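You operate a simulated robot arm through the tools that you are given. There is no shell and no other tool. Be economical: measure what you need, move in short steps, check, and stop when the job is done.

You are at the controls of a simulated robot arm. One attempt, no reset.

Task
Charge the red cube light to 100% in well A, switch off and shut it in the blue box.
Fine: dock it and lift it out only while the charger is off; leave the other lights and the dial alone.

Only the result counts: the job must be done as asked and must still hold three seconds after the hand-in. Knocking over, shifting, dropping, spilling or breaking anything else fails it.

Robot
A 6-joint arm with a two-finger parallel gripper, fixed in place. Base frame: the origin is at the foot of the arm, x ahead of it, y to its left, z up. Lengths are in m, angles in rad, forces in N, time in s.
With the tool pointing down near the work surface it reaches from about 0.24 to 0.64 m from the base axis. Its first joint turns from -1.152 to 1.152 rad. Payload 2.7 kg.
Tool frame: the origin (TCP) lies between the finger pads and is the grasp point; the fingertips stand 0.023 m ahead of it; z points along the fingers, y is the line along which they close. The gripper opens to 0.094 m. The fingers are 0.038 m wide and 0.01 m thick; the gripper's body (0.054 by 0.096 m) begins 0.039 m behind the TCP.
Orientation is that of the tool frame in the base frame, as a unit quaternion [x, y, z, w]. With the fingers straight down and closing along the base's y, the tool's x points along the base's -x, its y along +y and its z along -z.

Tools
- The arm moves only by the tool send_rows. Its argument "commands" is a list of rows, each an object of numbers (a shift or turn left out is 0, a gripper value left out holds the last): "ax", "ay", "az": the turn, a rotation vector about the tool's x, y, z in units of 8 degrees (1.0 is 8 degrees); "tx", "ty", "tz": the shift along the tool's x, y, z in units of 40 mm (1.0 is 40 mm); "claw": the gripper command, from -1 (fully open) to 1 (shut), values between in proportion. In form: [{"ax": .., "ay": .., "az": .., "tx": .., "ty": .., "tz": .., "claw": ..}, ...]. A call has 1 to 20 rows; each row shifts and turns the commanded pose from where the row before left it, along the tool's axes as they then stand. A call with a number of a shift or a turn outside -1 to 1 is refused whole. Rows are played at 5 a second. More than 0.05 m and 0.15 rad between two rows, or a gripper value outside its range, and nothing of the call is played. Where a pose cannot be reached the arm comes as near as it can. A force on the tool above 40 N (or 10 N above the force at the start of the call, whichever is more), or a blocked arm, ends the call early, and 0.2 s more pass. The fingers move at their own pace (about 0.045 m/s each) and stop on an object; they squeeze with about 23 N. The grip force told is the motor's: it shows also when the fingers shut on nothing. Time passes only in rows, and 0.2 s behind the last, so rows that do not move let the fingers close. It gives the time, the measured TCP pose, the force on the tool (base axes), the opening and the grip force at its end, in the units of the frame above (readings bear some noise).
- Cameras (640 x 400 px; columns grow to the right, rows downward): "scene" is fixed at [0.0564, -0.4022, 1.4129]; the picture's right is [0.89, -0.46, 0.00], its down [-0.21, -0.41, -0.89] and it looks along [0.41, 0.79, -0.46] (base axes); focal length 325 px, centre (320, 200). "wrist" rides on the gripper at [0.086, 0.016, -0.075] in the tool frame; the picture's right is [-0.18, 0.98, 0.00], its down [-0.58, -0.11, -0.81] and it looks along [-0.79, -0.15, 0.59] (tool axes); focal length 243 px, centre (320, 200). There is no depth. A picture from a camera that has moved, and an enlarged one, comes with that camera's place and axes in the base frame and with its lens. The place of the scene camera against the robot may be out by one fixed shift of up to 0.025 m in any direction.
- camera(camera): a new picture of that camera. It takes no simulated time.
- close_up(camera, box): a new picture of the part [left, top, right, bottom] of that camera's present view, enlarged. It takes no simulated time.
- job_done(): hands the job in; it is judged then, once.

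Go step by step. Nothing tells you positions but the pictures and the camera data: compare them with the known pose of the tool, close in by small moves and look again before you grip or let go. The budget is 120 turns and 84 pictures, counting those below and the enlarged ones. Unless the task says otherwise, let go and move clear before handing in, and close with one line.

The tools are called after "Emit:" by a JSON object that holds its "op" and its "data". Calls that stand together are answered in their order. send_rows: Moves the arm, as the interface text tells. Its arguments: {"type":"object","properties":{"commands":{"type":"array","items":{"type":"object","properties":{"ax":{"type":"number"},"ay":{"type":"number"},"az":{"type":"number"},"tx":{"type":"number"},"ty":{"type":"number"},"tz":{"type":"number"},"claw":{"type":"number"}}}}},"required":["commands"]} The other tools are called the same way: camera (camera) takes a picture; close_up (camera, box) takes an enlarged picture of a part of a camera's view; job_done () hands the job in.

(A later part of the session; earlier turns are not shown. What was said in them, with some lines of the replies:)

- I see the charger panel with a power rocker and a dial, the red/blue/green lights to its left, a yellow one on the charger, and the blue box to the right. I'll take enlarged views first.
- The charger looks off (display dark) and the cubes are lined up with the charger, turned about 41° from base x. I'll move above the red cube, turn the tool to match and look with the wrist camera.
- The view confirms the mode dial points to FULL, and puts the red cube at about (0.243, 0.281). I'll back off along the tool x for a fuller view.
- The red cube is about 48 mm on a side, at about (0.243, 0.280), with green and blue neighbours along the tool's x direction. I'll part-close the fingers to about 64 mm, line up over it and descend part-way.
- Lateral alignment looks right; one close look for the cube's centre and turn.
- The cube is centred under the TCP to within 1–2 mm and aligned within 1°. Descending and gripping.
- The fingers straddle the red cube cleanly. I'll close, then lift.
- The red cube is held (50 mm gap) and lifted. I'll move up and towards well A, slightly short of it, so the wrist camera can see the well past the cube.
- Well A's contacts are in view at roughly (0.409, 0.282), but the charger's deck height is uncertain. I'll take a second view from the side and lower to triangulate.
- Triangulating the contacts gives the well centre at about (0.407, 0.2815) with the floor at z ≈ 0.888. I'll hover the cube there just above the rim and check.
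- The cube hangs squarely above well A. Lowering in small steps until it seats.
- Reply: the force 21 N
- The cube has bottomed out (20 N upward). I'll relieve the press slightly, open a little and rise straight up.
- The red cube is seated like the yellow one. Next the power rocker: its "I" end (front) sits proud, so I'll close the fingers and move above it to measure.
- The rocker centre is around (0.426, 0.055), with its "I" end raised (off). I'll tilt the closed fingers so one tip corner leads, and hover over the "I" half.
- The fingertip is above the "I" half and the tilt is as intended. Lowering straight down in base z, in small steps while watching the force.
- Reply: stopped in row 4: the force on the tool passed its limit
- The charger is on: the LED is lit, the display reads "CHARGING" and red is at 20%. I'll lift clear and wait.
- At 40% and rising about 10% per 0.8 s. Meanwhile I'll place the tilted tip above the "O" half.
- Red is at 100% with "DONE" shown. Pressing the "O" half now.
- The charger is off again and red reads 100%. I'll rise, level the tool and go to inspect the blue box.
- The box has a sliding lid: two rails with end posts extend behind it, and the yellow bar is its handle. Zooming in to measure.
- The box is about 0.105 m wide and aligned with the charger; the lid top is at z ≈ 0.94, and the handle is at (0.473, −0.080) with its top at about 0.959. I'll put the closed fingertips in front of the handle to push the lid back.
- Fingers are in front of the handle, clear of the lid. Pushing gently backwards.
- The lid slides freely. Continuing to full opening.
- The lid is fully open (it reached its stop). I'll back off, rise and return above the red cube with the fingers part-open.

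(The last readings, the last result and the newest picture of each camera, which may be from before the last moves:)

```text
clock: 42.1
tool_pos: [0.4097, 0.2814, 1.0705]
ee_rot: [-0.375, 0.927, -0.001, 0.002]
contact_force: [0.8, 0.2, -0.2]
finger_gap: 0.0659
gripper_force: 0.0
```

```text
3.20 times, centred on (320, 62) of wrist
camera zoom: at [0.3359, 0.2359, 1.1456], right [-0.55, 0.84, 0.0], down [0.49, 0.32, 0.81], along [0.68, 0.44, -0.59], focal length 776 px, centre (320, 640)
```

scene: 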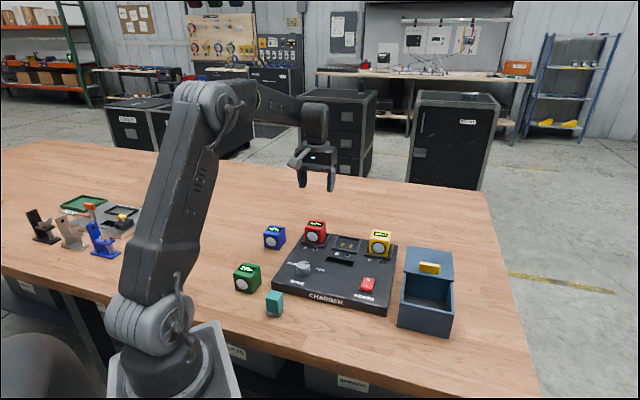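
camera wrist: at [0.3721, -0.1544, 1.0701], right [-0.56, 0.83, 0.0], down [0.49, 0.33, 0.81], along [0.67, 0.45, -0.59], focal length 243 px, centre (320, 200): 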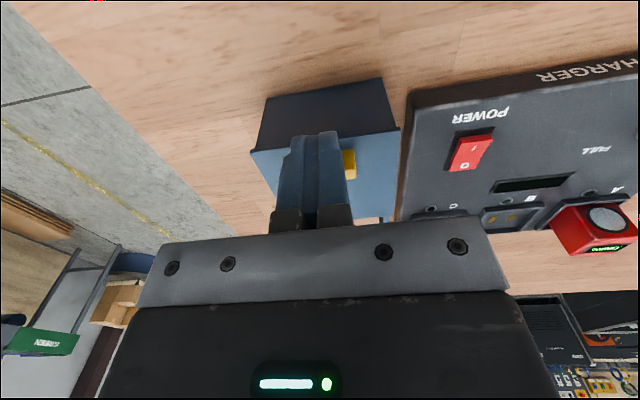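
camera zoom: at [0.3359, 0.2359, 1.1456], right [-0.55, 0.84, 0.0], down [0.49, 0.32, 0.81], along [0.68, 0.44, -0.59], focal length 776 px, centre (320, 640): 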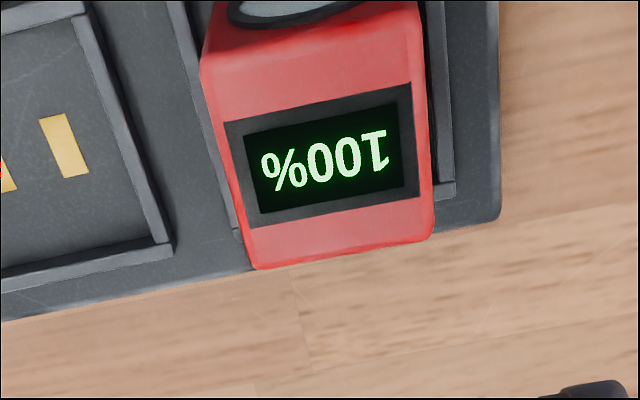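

The cube is at 100% and the TCP is over it. Descending with a slightly higher grip (TCP ≈ 0.931).

Emit:
{"op": "send_rows", "data": {"commands": [{"ty": 0.05, "tz": 0.8}, {"tz": 0.8}, {"tz": 0.8}, {"tz": 0.6}, {"tz": 0.5}, {}]}}

Emit:
{"op": "close_up", "data": {"camera": "scene", "box": [270, 200, 370, 280]}}

Emit:
{"op": "camera", "data": {"camera": "wrist"}}

```text
clock: 43.5
tool_pos: [0.4081, 0.2826, 0.9313]
ee_rot: [-0.372, 0.928, -0.001, 0.001]
contact_force: [0.2, 0.4, 0.2]
finger_gap: 0.0659
gripper_force: 0.1
```

```text
5.00 times, centred on (320, 240) of scene
camera zoom: at [0.0564, -0.4022, 1.4129], right [0.89, -0.46, 0.0], down [-0.21, -0.41, -0.89], along [0.41, 0.79, -0.46], focal length 1623 px, centre (320, 0)
```

zoom: 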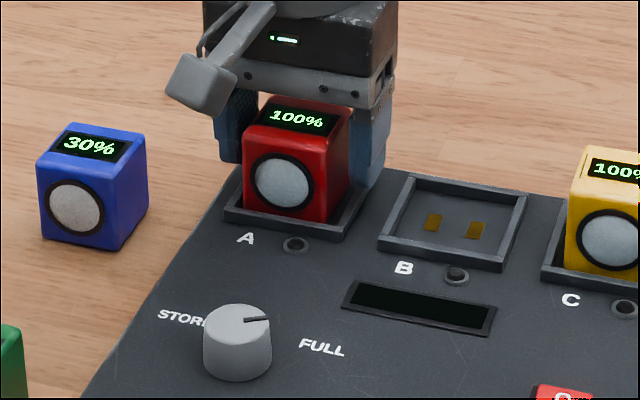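

```text
37 pictures are left
camera wrist: at [0.3349, 0.236, 1.0057], right [-0.55, 0.84, 0.0], down [0.49, 0.32, 0.81], along [0.68, 0.44, -0.59], focal length 243 px, centre (320, 200)
```

wrist: 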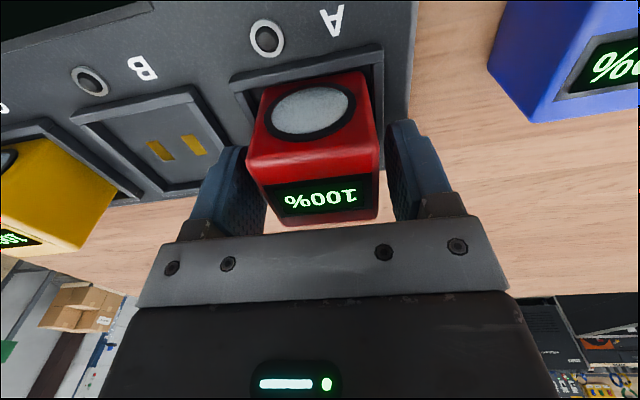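

Good straddle, charger off. Gripping and lifting straight up.

Emit:
{"op": "send_rows", "data": {"commands": [{"claw": 1}, {}, {}, {}]}}

Emit:
{"op": "send_rows", "data": {"commands": [{"tz": -0.3}, {"tz": -0.6}, {"tz": -0.8}, {"tz": -0.8}, {"tz": -0.8}, {"tz": -0.8}, {}]}}

Emit:
{"op": "camera", "data": {"camera": "scene"}}

```text
clock: 44.5
tool_pos: [0.4077, 0.2814, 0.9318]
ee_rot: [-0.373, 0.928, -0.001, 0.002]
contact_force: [-0.3, 0.6, -0.4]
finger_gap: 0.05
gripper_force: 23.3
```

```text
clock: 46.1
tool_pos: [0.4075, 0.2836, 1.0952]
ee_rot: [-0.373, 0.928, -0.001, 0.002]
contact_force: [1.0, 0.0, -1.7]
finger_gap: 0.0496
gripper_force: 23.0
```

```text
36 pictures are left
```

scene: 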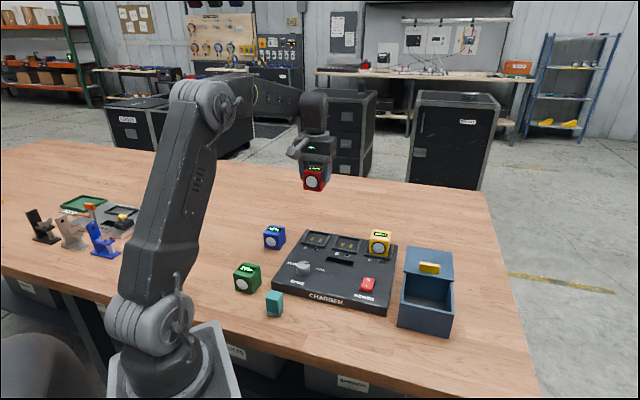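

Red is out while the charger stayed off. Carrying it high towards the box and stopping short of it to measure the opening.

Emit:
{"op": "send_rows", "data": {"commands": [{"tx": 0.533, "ty": -0.77, "tz": -0.06}, {"tx": 0.533, "ty": -0.77, "tz": -0.06}, {"tx": 0.533, "ty": -0.77, "tz": -0.06}, {"tx": 0.533, "ty": -0.77, "tz": -0.06}, {"tx": 0.533, "ty": -0.77, "tz": -0.06}, {"tx": 0.533, "ty": -0.77, "tz": -0.06}, {"tx": 0.533, "ty": -0.77, "tz": -0.06}, {"tx": 0.533, "ty": -0.77, "tz": -0.06}, {"tx": 0.533, "ty": -0.77, "tz": -0.06}, {"tx": 0.533, "ty": -0.77, "tz": -0.06}, {}]}}

Emit:
{"op": "camera", "data": {"camera": "wrist"}}

Emit:
{"op": "close_up", "data": {"camera": "wrist", "box": [200, 0, 420, 138]}}

```text
clock: 48.5
tool_pos: [0.4695, -0.0861, 1.121]
ee_rot: [-0.373, 0.928, -0.001, 0.001]
contact_force: [0.4, -0.2, -2.5]
finger_gap: 0.0498
gripper_force: 23.2
```

```text
35 pictures are left
camera wrist: at [0.3957, -0.1324, 1.195], right [-0.55, 0.84, 0.0], down [0.49, 0.32, 0.81], along [0.68, 0.44, -0.59], focal length 243 px, centre (320, 200)
```

wrist: 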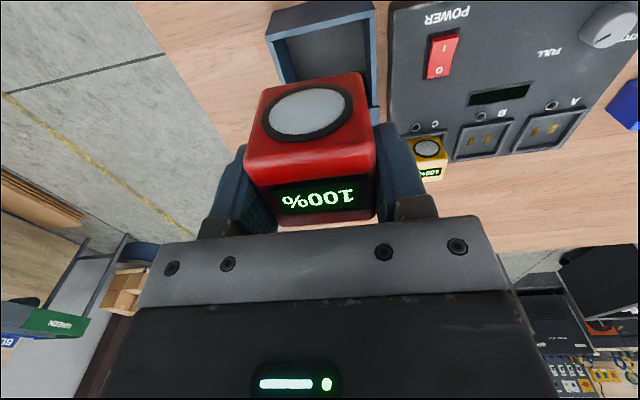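

```text
2.90 times, centred on (310, 69) of wrist
camera zoom: at [0.3957, -0.1324, 1.195], right [-0.55, 0.84, 0.0], down [0.49, 0.32, 0.81], along [0.68, 0.44, -0.59], focal length 703 px, centre (349, 580)
```

zoom: 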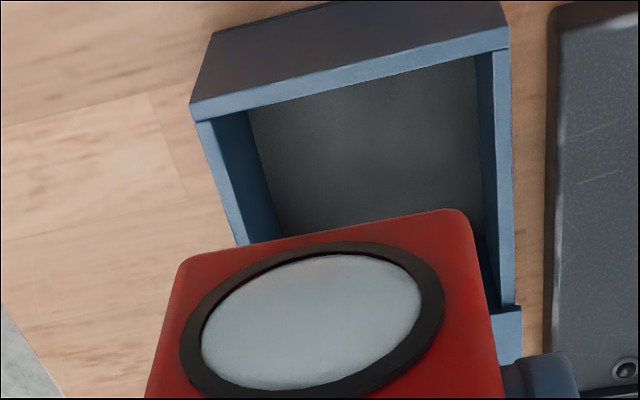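

The opening centre is at about (0.500, −0.054). Moving over it and down to just above the rim.

Emit:
{"op": "send_rows", "data": {"commands": [{"tx": -0.56, "ty": 0.02, "az": -0.1}, {"tx": -0.57, "ty": 0.02}, {"tz": 0.8}, {"tz": 0.8}, {"tz": 0.8}, {"tz": 0.7}, {}]}}

Emit:
{"op": "close_up", "data": {"camera": "scene", "box": [370, 210, 480, 340]}}

Emit:
{"op": "camera", "data": {"camera": "wrist"}}

```text
clock: 50.1
tool_pos: [0.5, -0.0537, 0.9961]
ee_rot: [-0.38, 0.925, -0.001, 0.001]
contact_force: [0.2, 0.0, -1.5]
finger_gap: 0.0499
gripper_force: 23.5
```

```text
3.08 times, centred on (425, 275) of scene
camera zoom: at [0.0564, -0.4022, 1.4129], right [0.89, -0.46, 0.0], down [-0.21, -0.41, -0.89], along [0.41, 0.79, -0.46], focal length 999 px, centre (-3, -31)
```

zoom: 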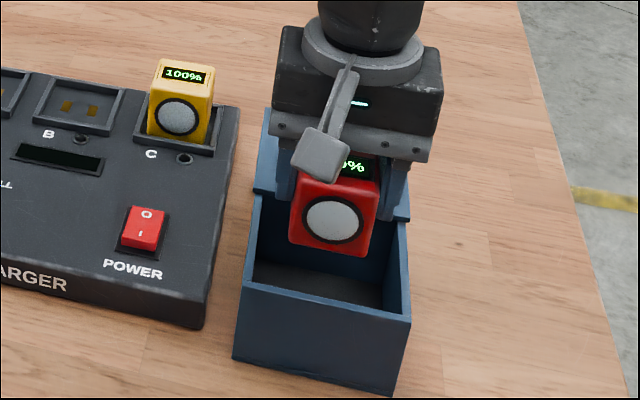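

```text
32 pictures are left
camera wrist: at [0.4269, -0.1005, 1.0703], right [-0.56, 0.83, 0.0], down [0.49, 0.33, 0.81], along [0.67, 0.45, -0.59], focal length 243 px, centre (320, 200)
```

wrist: 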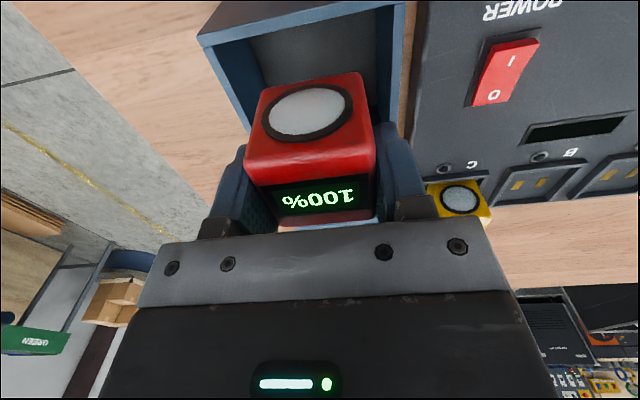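

The numbers put the cube centred with about 10 mm clearance per finger side. Lowering partly and rechecking.

Emit:
{"op": "send_rows", "data": {"commands": [{"tz": 0.4}, {"tz": 0.4}, {"tz": 0.3}, {}]}}

Emit:
{"op": "close_up", "data": {"camera": "scene", "box": [380, 230, 470, 340]}}

Emit:
{"op": "close_up", "data": {"camera": "wrist", "box": [180, 0, 460, 240]}}

```text
clock: 51.1
tool_pos: [0.4993, -0.0538, 0.9529]
ee_rot: [-0.38, 0.925, -0.001, 0.001]
contact_force: [-0.5, -0.7, -2.3]
finger_gap: 0.05
gripper_force: 23.1
```

```text
3.64 times, centred on (425, 285) of scene
camera zoom: at [0.0564, -0.4022, 1.4129], right [0.89, -0.46, 0.0], down [-0.21, -0.41, -0.89], along [0.41, 0.79, -0.46], focal length 1180 px, centre (-62, -109)
```

zoom: 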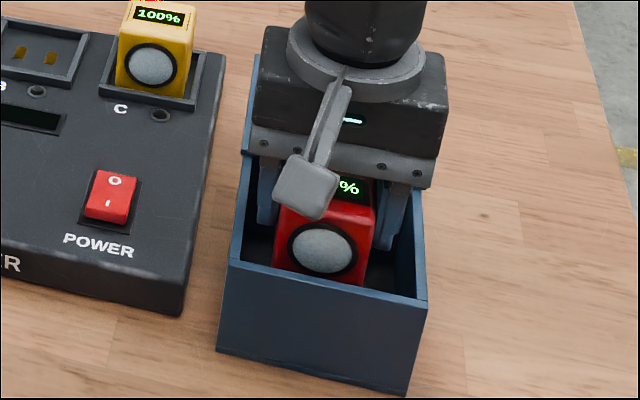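

```text
1.67 times, centred on (320, 120) of wrist
camera zoom: at [0.4261, -0.1009, 1.0261], right [-0.56, 0.83, 0.0], down [0.49, 0.33, 0.81], along [0.67, 0.45, -0.59], focal length 404 px, centre (320, 333)
```

zoom: 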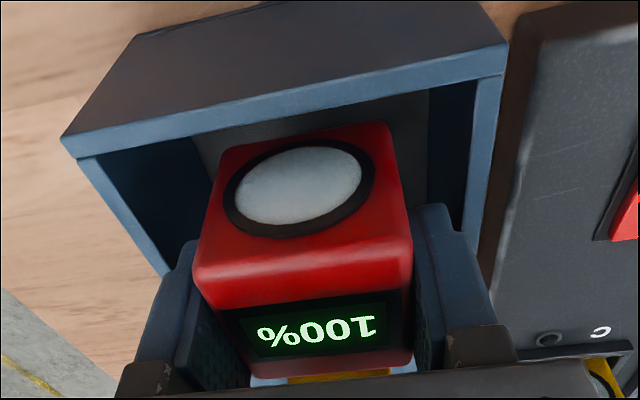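

Emit:
{"op": "send_rows", "data": {"commands": [{"tz": 0.3}, {"tz": 0.3}, {"tz": 0.15}, {}]}}

Emit:
{"op": "close_up", "data": {"camera": "scene", "box": [380, 230, 470, 340]}}

```text
clock: 52.1
tool_pos: [0.4994, -0.0536, 0.9221]
ee_rot: [-0.379, 0.925, -0.001, -0.001]
contact_force: [-0.7, 0.1, -2.1]
finger_gap: 0.0501
gripper_force: 22.9
```

```text
3.64 times, centred on (425, 285) of scene
camera zoom: at [0.0564, -0.4022, 1.4129], right [0.89, -0.46, 0.0], down [-0.21, -0.41, -0.89], along [0.41, 0.79, -0.46], focal length 1180 px, centre (-62, -109)
```

zoom: 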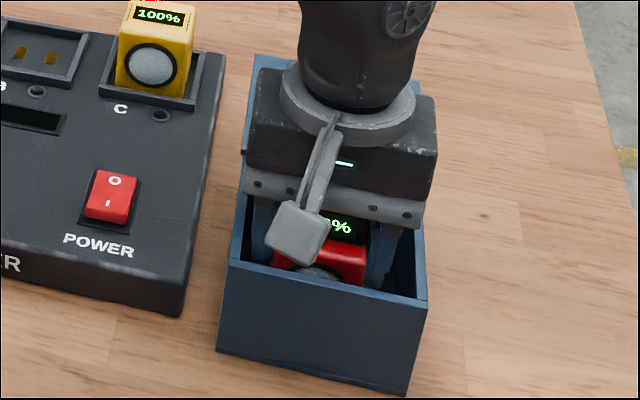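

Emit:
{"op": "send_rows", "data": {"commands": [{"tz": 0.1}, {"tz": 0.1}, {"tz": 0.05}, {}]}}

```text
clock: 53.1
tool_pos: [0.4999, -0.0545, 0.9114]
ee_rot: [-0.38, 0.925, -0.002, 0.001]
contact_force: [0.0, -0.7, -2.8]
finger_gap: 0.0499
gripper_force: 22.7
```

No contact yet; a few more millimetres.

Emit:
{"op": "send_rows", "data": {"commands": [{"tz": 0.05}, {"tz": 0.05}, {}]}}

Emit:
{"op": "close_up", "data": {"camera": "scene", "box": [380, 230, 470, 340]}}

```text
clock: 53.9
tool_pos: [0.4998, -0.0552, 0.9078]
ee_rot: [-0.379, 0.925, 0.0, 0.001]
contact_force: [-0.1, -0.7, -2.7]
finger_gap: 0.0497
gripper_force: 23.3
```

```text
3.64 times, centred on (425, 285) of scene
camera zoom: at [0.0564, -0.4022, 1.4129], right [0.89, -0.46, 0.0], down [-0.21, -0.41, -0.89], along [0.41, 0.79, -0.46], focal length 1180 px, centre (-62, -109)
```

zoom: 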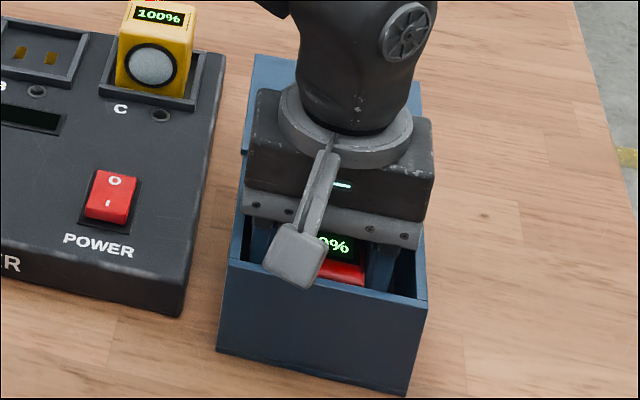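

Emit:
{"op": "send_rows", "data": {"commands": [{"tz": 0.04}, {"tz": 0.03}, {}]}}

```text
clock: 54.7
tool_pos: [0.5002, -0.0545, 0.9066]
ee_rot: [-0.38, 0.925, -0.001, 0.001]
contact_force: [0.7, 0.4, 2.5]
finger_gap: 0.0497
gripper_force: 23.4
```

The force has flipped sign, so the cube rests on the floor. Opening slightly and rising straight out.

Emit:
{"op": "send_rows", "data": {"commands": [{"claw": -0.25}, {}, {}]}}

Emit:
{"op": "send_rows", "data": {"commands": [{"tz": -0.2}, {"tz": -0.4}, {"tz": -0.6}, {"tz": -0.8}, {"tz": -0.8}, {"tz": -0.8}, {}]}}

Emit:
{"op": "close_up", "data": {"camera": "scene", "box": [380, 230, 470, 340]}}

Emit:
{"op": "camera", "data": {"camera": "wrist"}}

```text
clock: 55.5
tool_pos: [0.4997, -0.0541, 0.9065]
ee_rot: [-0.379, 0.925, -0.001, 0.001]
contact_force: [0.6, 0.5, -0.6]
finger_gap: 0.059
gripper_force: 0.0
```

```text
clock: 57.1
tool_pos: [0.5002, -0.0528, 1.051]
ee_rot: [-0.379, 0.925, -0.001, 0.001]
contact_force: [-0.2, 0.0, 0.2]
finger_gap: 0.0586
gripper_force: 0.1
```

```text
3.64 times, centred on (425, 285) of scene
camera zoom: at [0.0564, -0.4022, 1.4129], right [0.89, -0.46, 0.0], down [-0.21, -0.41, -0.89], along [0.41, 0.79, -0.46], focal length 1180 px, centre (-62, -109)
```

zoom: 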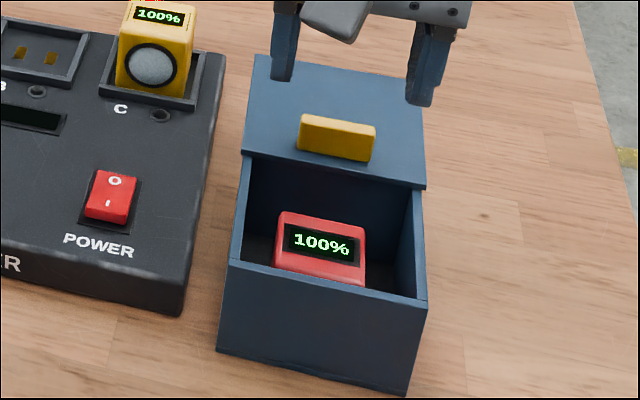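

```text
26 pictures are left
camera wrist: at [0.4266, -0.0992, 1.1259], right [-0.56, 0.83, 0.0], down [0.49, 0.33, 0.81], along [0.67, 0.45, -0.59], focal length 243 px, centre (320, 200)
```

wrist: 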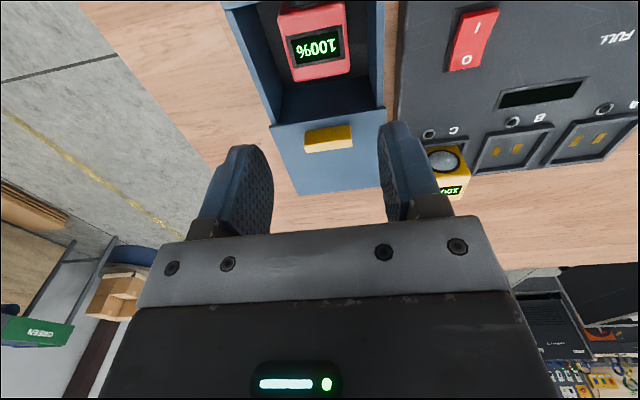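

The cube sits well inside at 100%. Now I'll close the fingers, go behind the handle and lower there.

Emit:
{"op": "send_rows", "data": {"commands": [{"claw": 1, "tx": -0.83}, {"tx": -0.83}, {"tx": -0.84}, {}, {"tz": 0.8}, {"tz": 0.5}, {}]}}

Emit:
{"op": "close_up", "data": {"camera": "scene", "box": [370, 190, 480, 340]}}

Emit:
{"op": "close_up", "data": {"camera": "wrist", "box": [180, 0, 460, 240]}}

```text
clock: 58.7
tool_pos: [0.5701, 0.0154, 0.9982]
ee_rot: [-0.38, 0.925, -0.001, 0.002]
contact_force: [-0.6, 1.0, -0.4]
finger_gap: 0.0
gripper_force: 23.1
```

```text
2.67 times, centred on (425, 265) of scene
camera zoom: at [0.0564, -0.4022, 1.4129], right [0.89, -0.46, 0.0], down [-0.21, -0.41, -0.89], along [0.41, 0.79, -0.46], focal length 866 px, centre (40, 27)
```

zoom: 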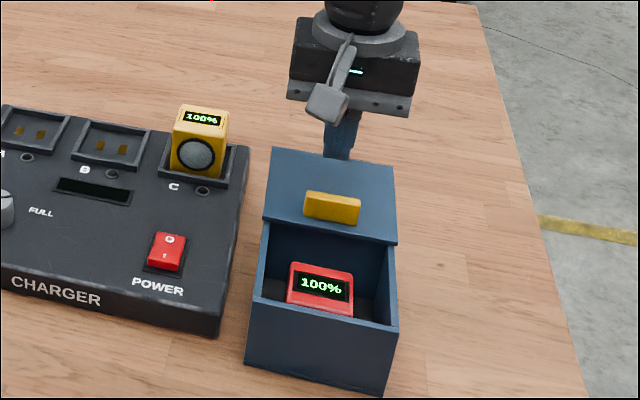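

```text
1.67 times, centred on (320, 120) of wrist
camera zoom: at [0.4975, -0.0315, 1.0732], right [-0.56, 0.83, 0.0], down [0.49, 0.33, 0.81], along [0.67, 0.45, -0.59], focal length 404 px, centre (320, 333)
```

zoom: 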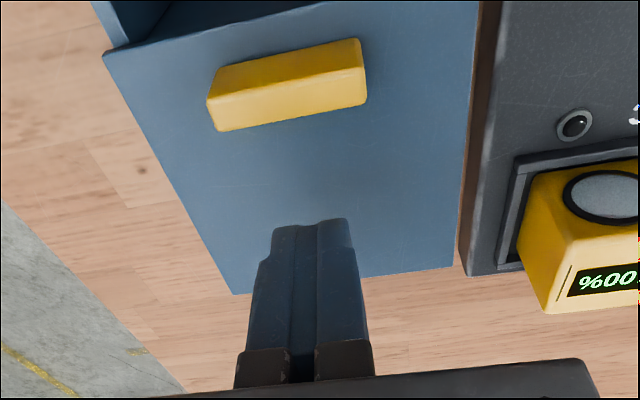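

Fingers are directly behind the handle with about 13 mm gap. Lowering, then pushing the lid shut.

Emit:
{"op": "send_rows", "data": {"commands": [{"tz": 0.4}, {"tz": 0.22}, {}, {"tx": 0.35}, {"tx": 0.35}, {"tx": 0.35}, {}]}}

Emit:
{"op": "close_up", "data": {"camera": "scene", "box": [370, 190, 480, 340]}}

```text
clock: 60.3
tool_pos: [0.5411, -0.0128, 0.9727]
ee_rot: [-0.38, 0.925, 0.0, 0.001]
contact_force: [-0.3, -0.2, -0.5]
finger_gap: 0.0
gripper_force: 22.9
```

```text
2.67 times, centred on (425, 265) of scene
camera zoom: at [0.0563, -0.4022, 1.4129], right [0.89, -0.46, 0.0], down [-0.21, -0.41, -0.89], along [0.41, 0.79, -0.46], focal length 866 px, centre (40, 27)
```

zoom: 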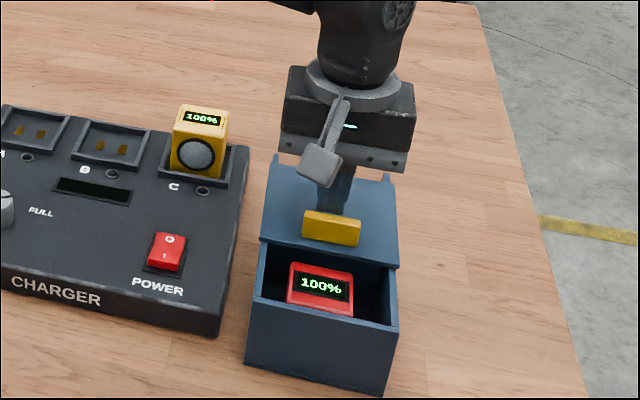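

The lid is sliding shut. Continuing.

Emit:
{"op": "send_rows", "data": {"commands": [{"tx": 0.35}, {"tx": 0.35}, {"tx": 0.35}, {"tx": 0.3}, {"tx": 0.15}, {"tx": 0.1}, {"tx": 0.1}, {}]}}

Emit:
{"op": "close_up", "data": {"camera": "scene", "box": [370, 220, 480, 340]}}

```text
clock: 62.1
tool_pos: [0.4922, -0.0616, 0.9725]
ee_rot: [-0.379, 0.925, -0.001, 0.001]
contact_force: [1.5, 0.5, 0.0]
finger_gap: 0.0001
gripper_force: 22.0
```

```text
3.33 times, centred on (425, 280) of scene
camera zoom: at [0.0564, -0.4022, 1.4129], right [0.89, -0.46, 0.0], down [-0.21, -0.41, -0.89], along [0.41, 0.79, -0.46], focal length 1082 px, centre (-30, -67)
```

zoom: 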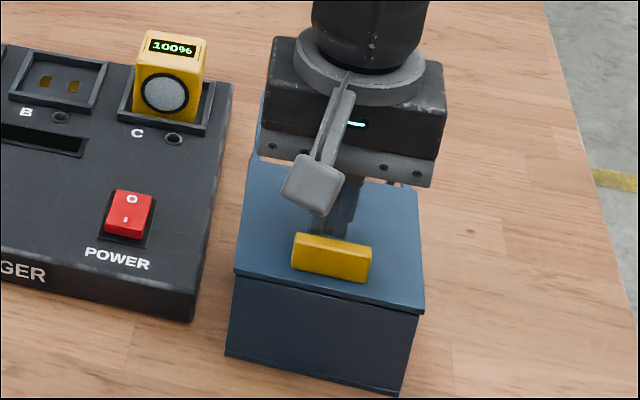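

Almost shut; a few small nudges until it meets its stop.

Emit:
{"op": "send_rows", "data": {"commands": [{"tx": 0.05}, {"tx": 0.05}, {"tx": 0.05}, {}]}}

```text
clock: 63.1
tool_pos: [0.4897, -0.0639, 0.9741]
ee_rot: [-0.38, 0.925, -0.001, 0.003]
contact_force: [17.6, 23.2, -3.8]
finger_gap: 0.0
gripper_force: 23.4
```

The lid hit its stop firmly. Backing off and lifting clear.

Emit:
{"op": "send_rows", "data": {"commands": [{"tx": -0.15}, {"tx": -0.3}, {"tz": -0.9}, {"tz": -0.9}, {"tz": -0.9}, {"tx": 0.8}, {"tx": 0.8}, {"tx": 0.8}, {"tx": 0.8}, {"tz": -0.5}, {}]}}

Emit:
{"op": "camera", "data": {"camera": "scene"}}

Emit:
{"op": "close_up", "data": {"camera": "scene", "box": [370, 220, 480, 340]}}

Emit:
{"op": "close_up", "data": {"camera": "scene", "box": [220, 210, 400, 322]}}

Emit:
{"op": "camera", "data": {"camera": "wrist"}}

```text
clock: 65.5
tool_pos: [0.4092, -0.1444, 1.1015]
ee_rot: [-0.38, 0.925, -0.001, 0.002]
contact_force: [0.1, 0.2, 0.2]
finger_gap: 0.0002
gripper_force: 23.0
```

```text
21 pictures are left
```

scene: 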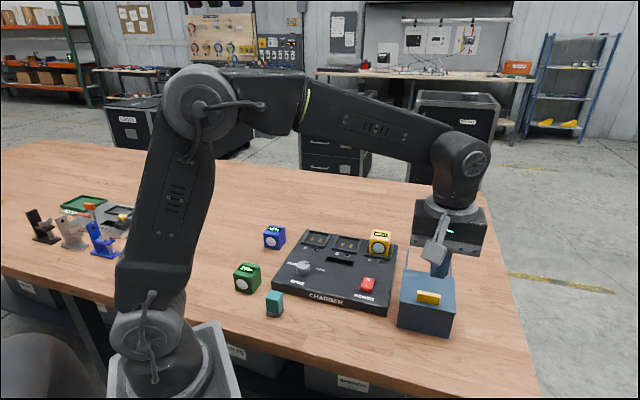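

```text
3.33 times, centred on (425, 280) of scene
camera zoom: at [0.0563, -0.4022, 1.4129], right [0.89, -0.46, 0.0], down [-0.21, -0.41, -0.89], along [0.41, 0.79, -0.46], focal length 1082 px, centre (-30, -67)
```

zoom: 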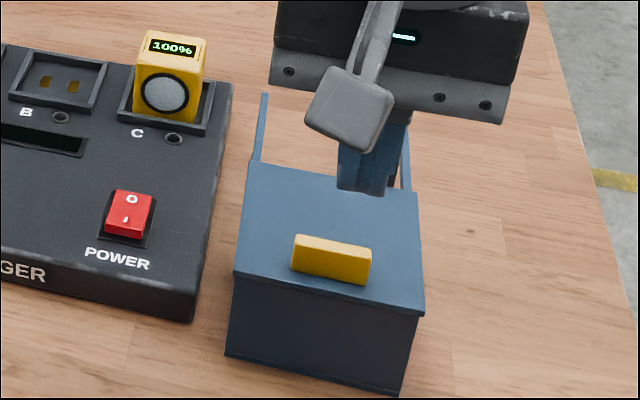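

```text
3.56 times, centred on (310, 266) of scene
camera zoom: at [0.0563, -0.4022, 1.4129], right [0.89, -0.46, 0.0], down [-0.21, -0.41, -0.89], along [0.41, 0.79, -0.46], focal length 1154 px, centre (356, -35)
```

zoom: 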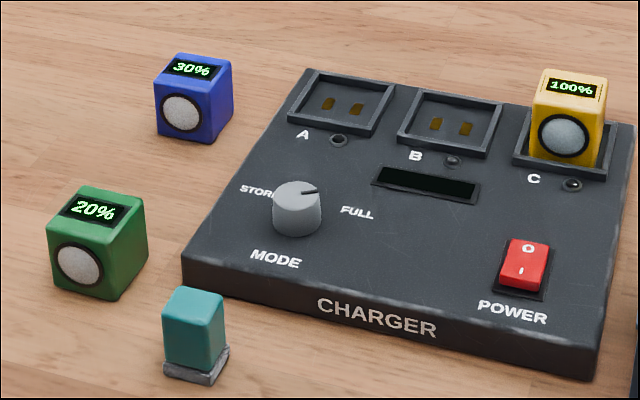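

```text
18 pictures are left
camera wrist: at [0.3357, -0.1905, 1.1756], right [-0.56, 0.83, 0.0], down [0.49, 0.33, 0.81], along [0.67, 0.45, -0.59], focal length 243 px, centre (320, 200)
```

wrist: 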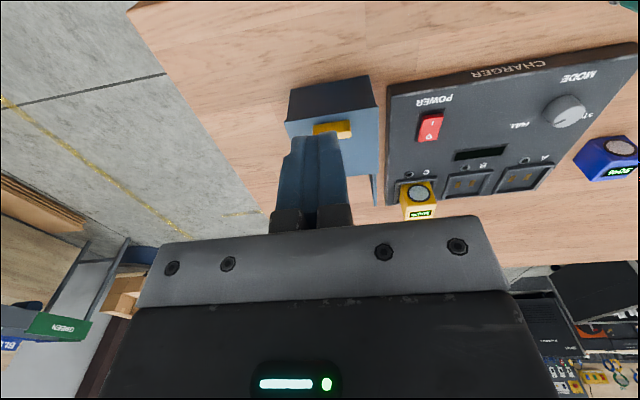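

The lid is shut, and the charger is off with its dial and the other lights where they were. The arm is clear, so I'm handing in.

Emit:
{"op": "job_done", "data": {}}

```text
The job is handed in.
```

I charged the red cube light to 100% in well A, switched the charger off and shut the light in the blue box; I've handed the job in but got no verdict back.
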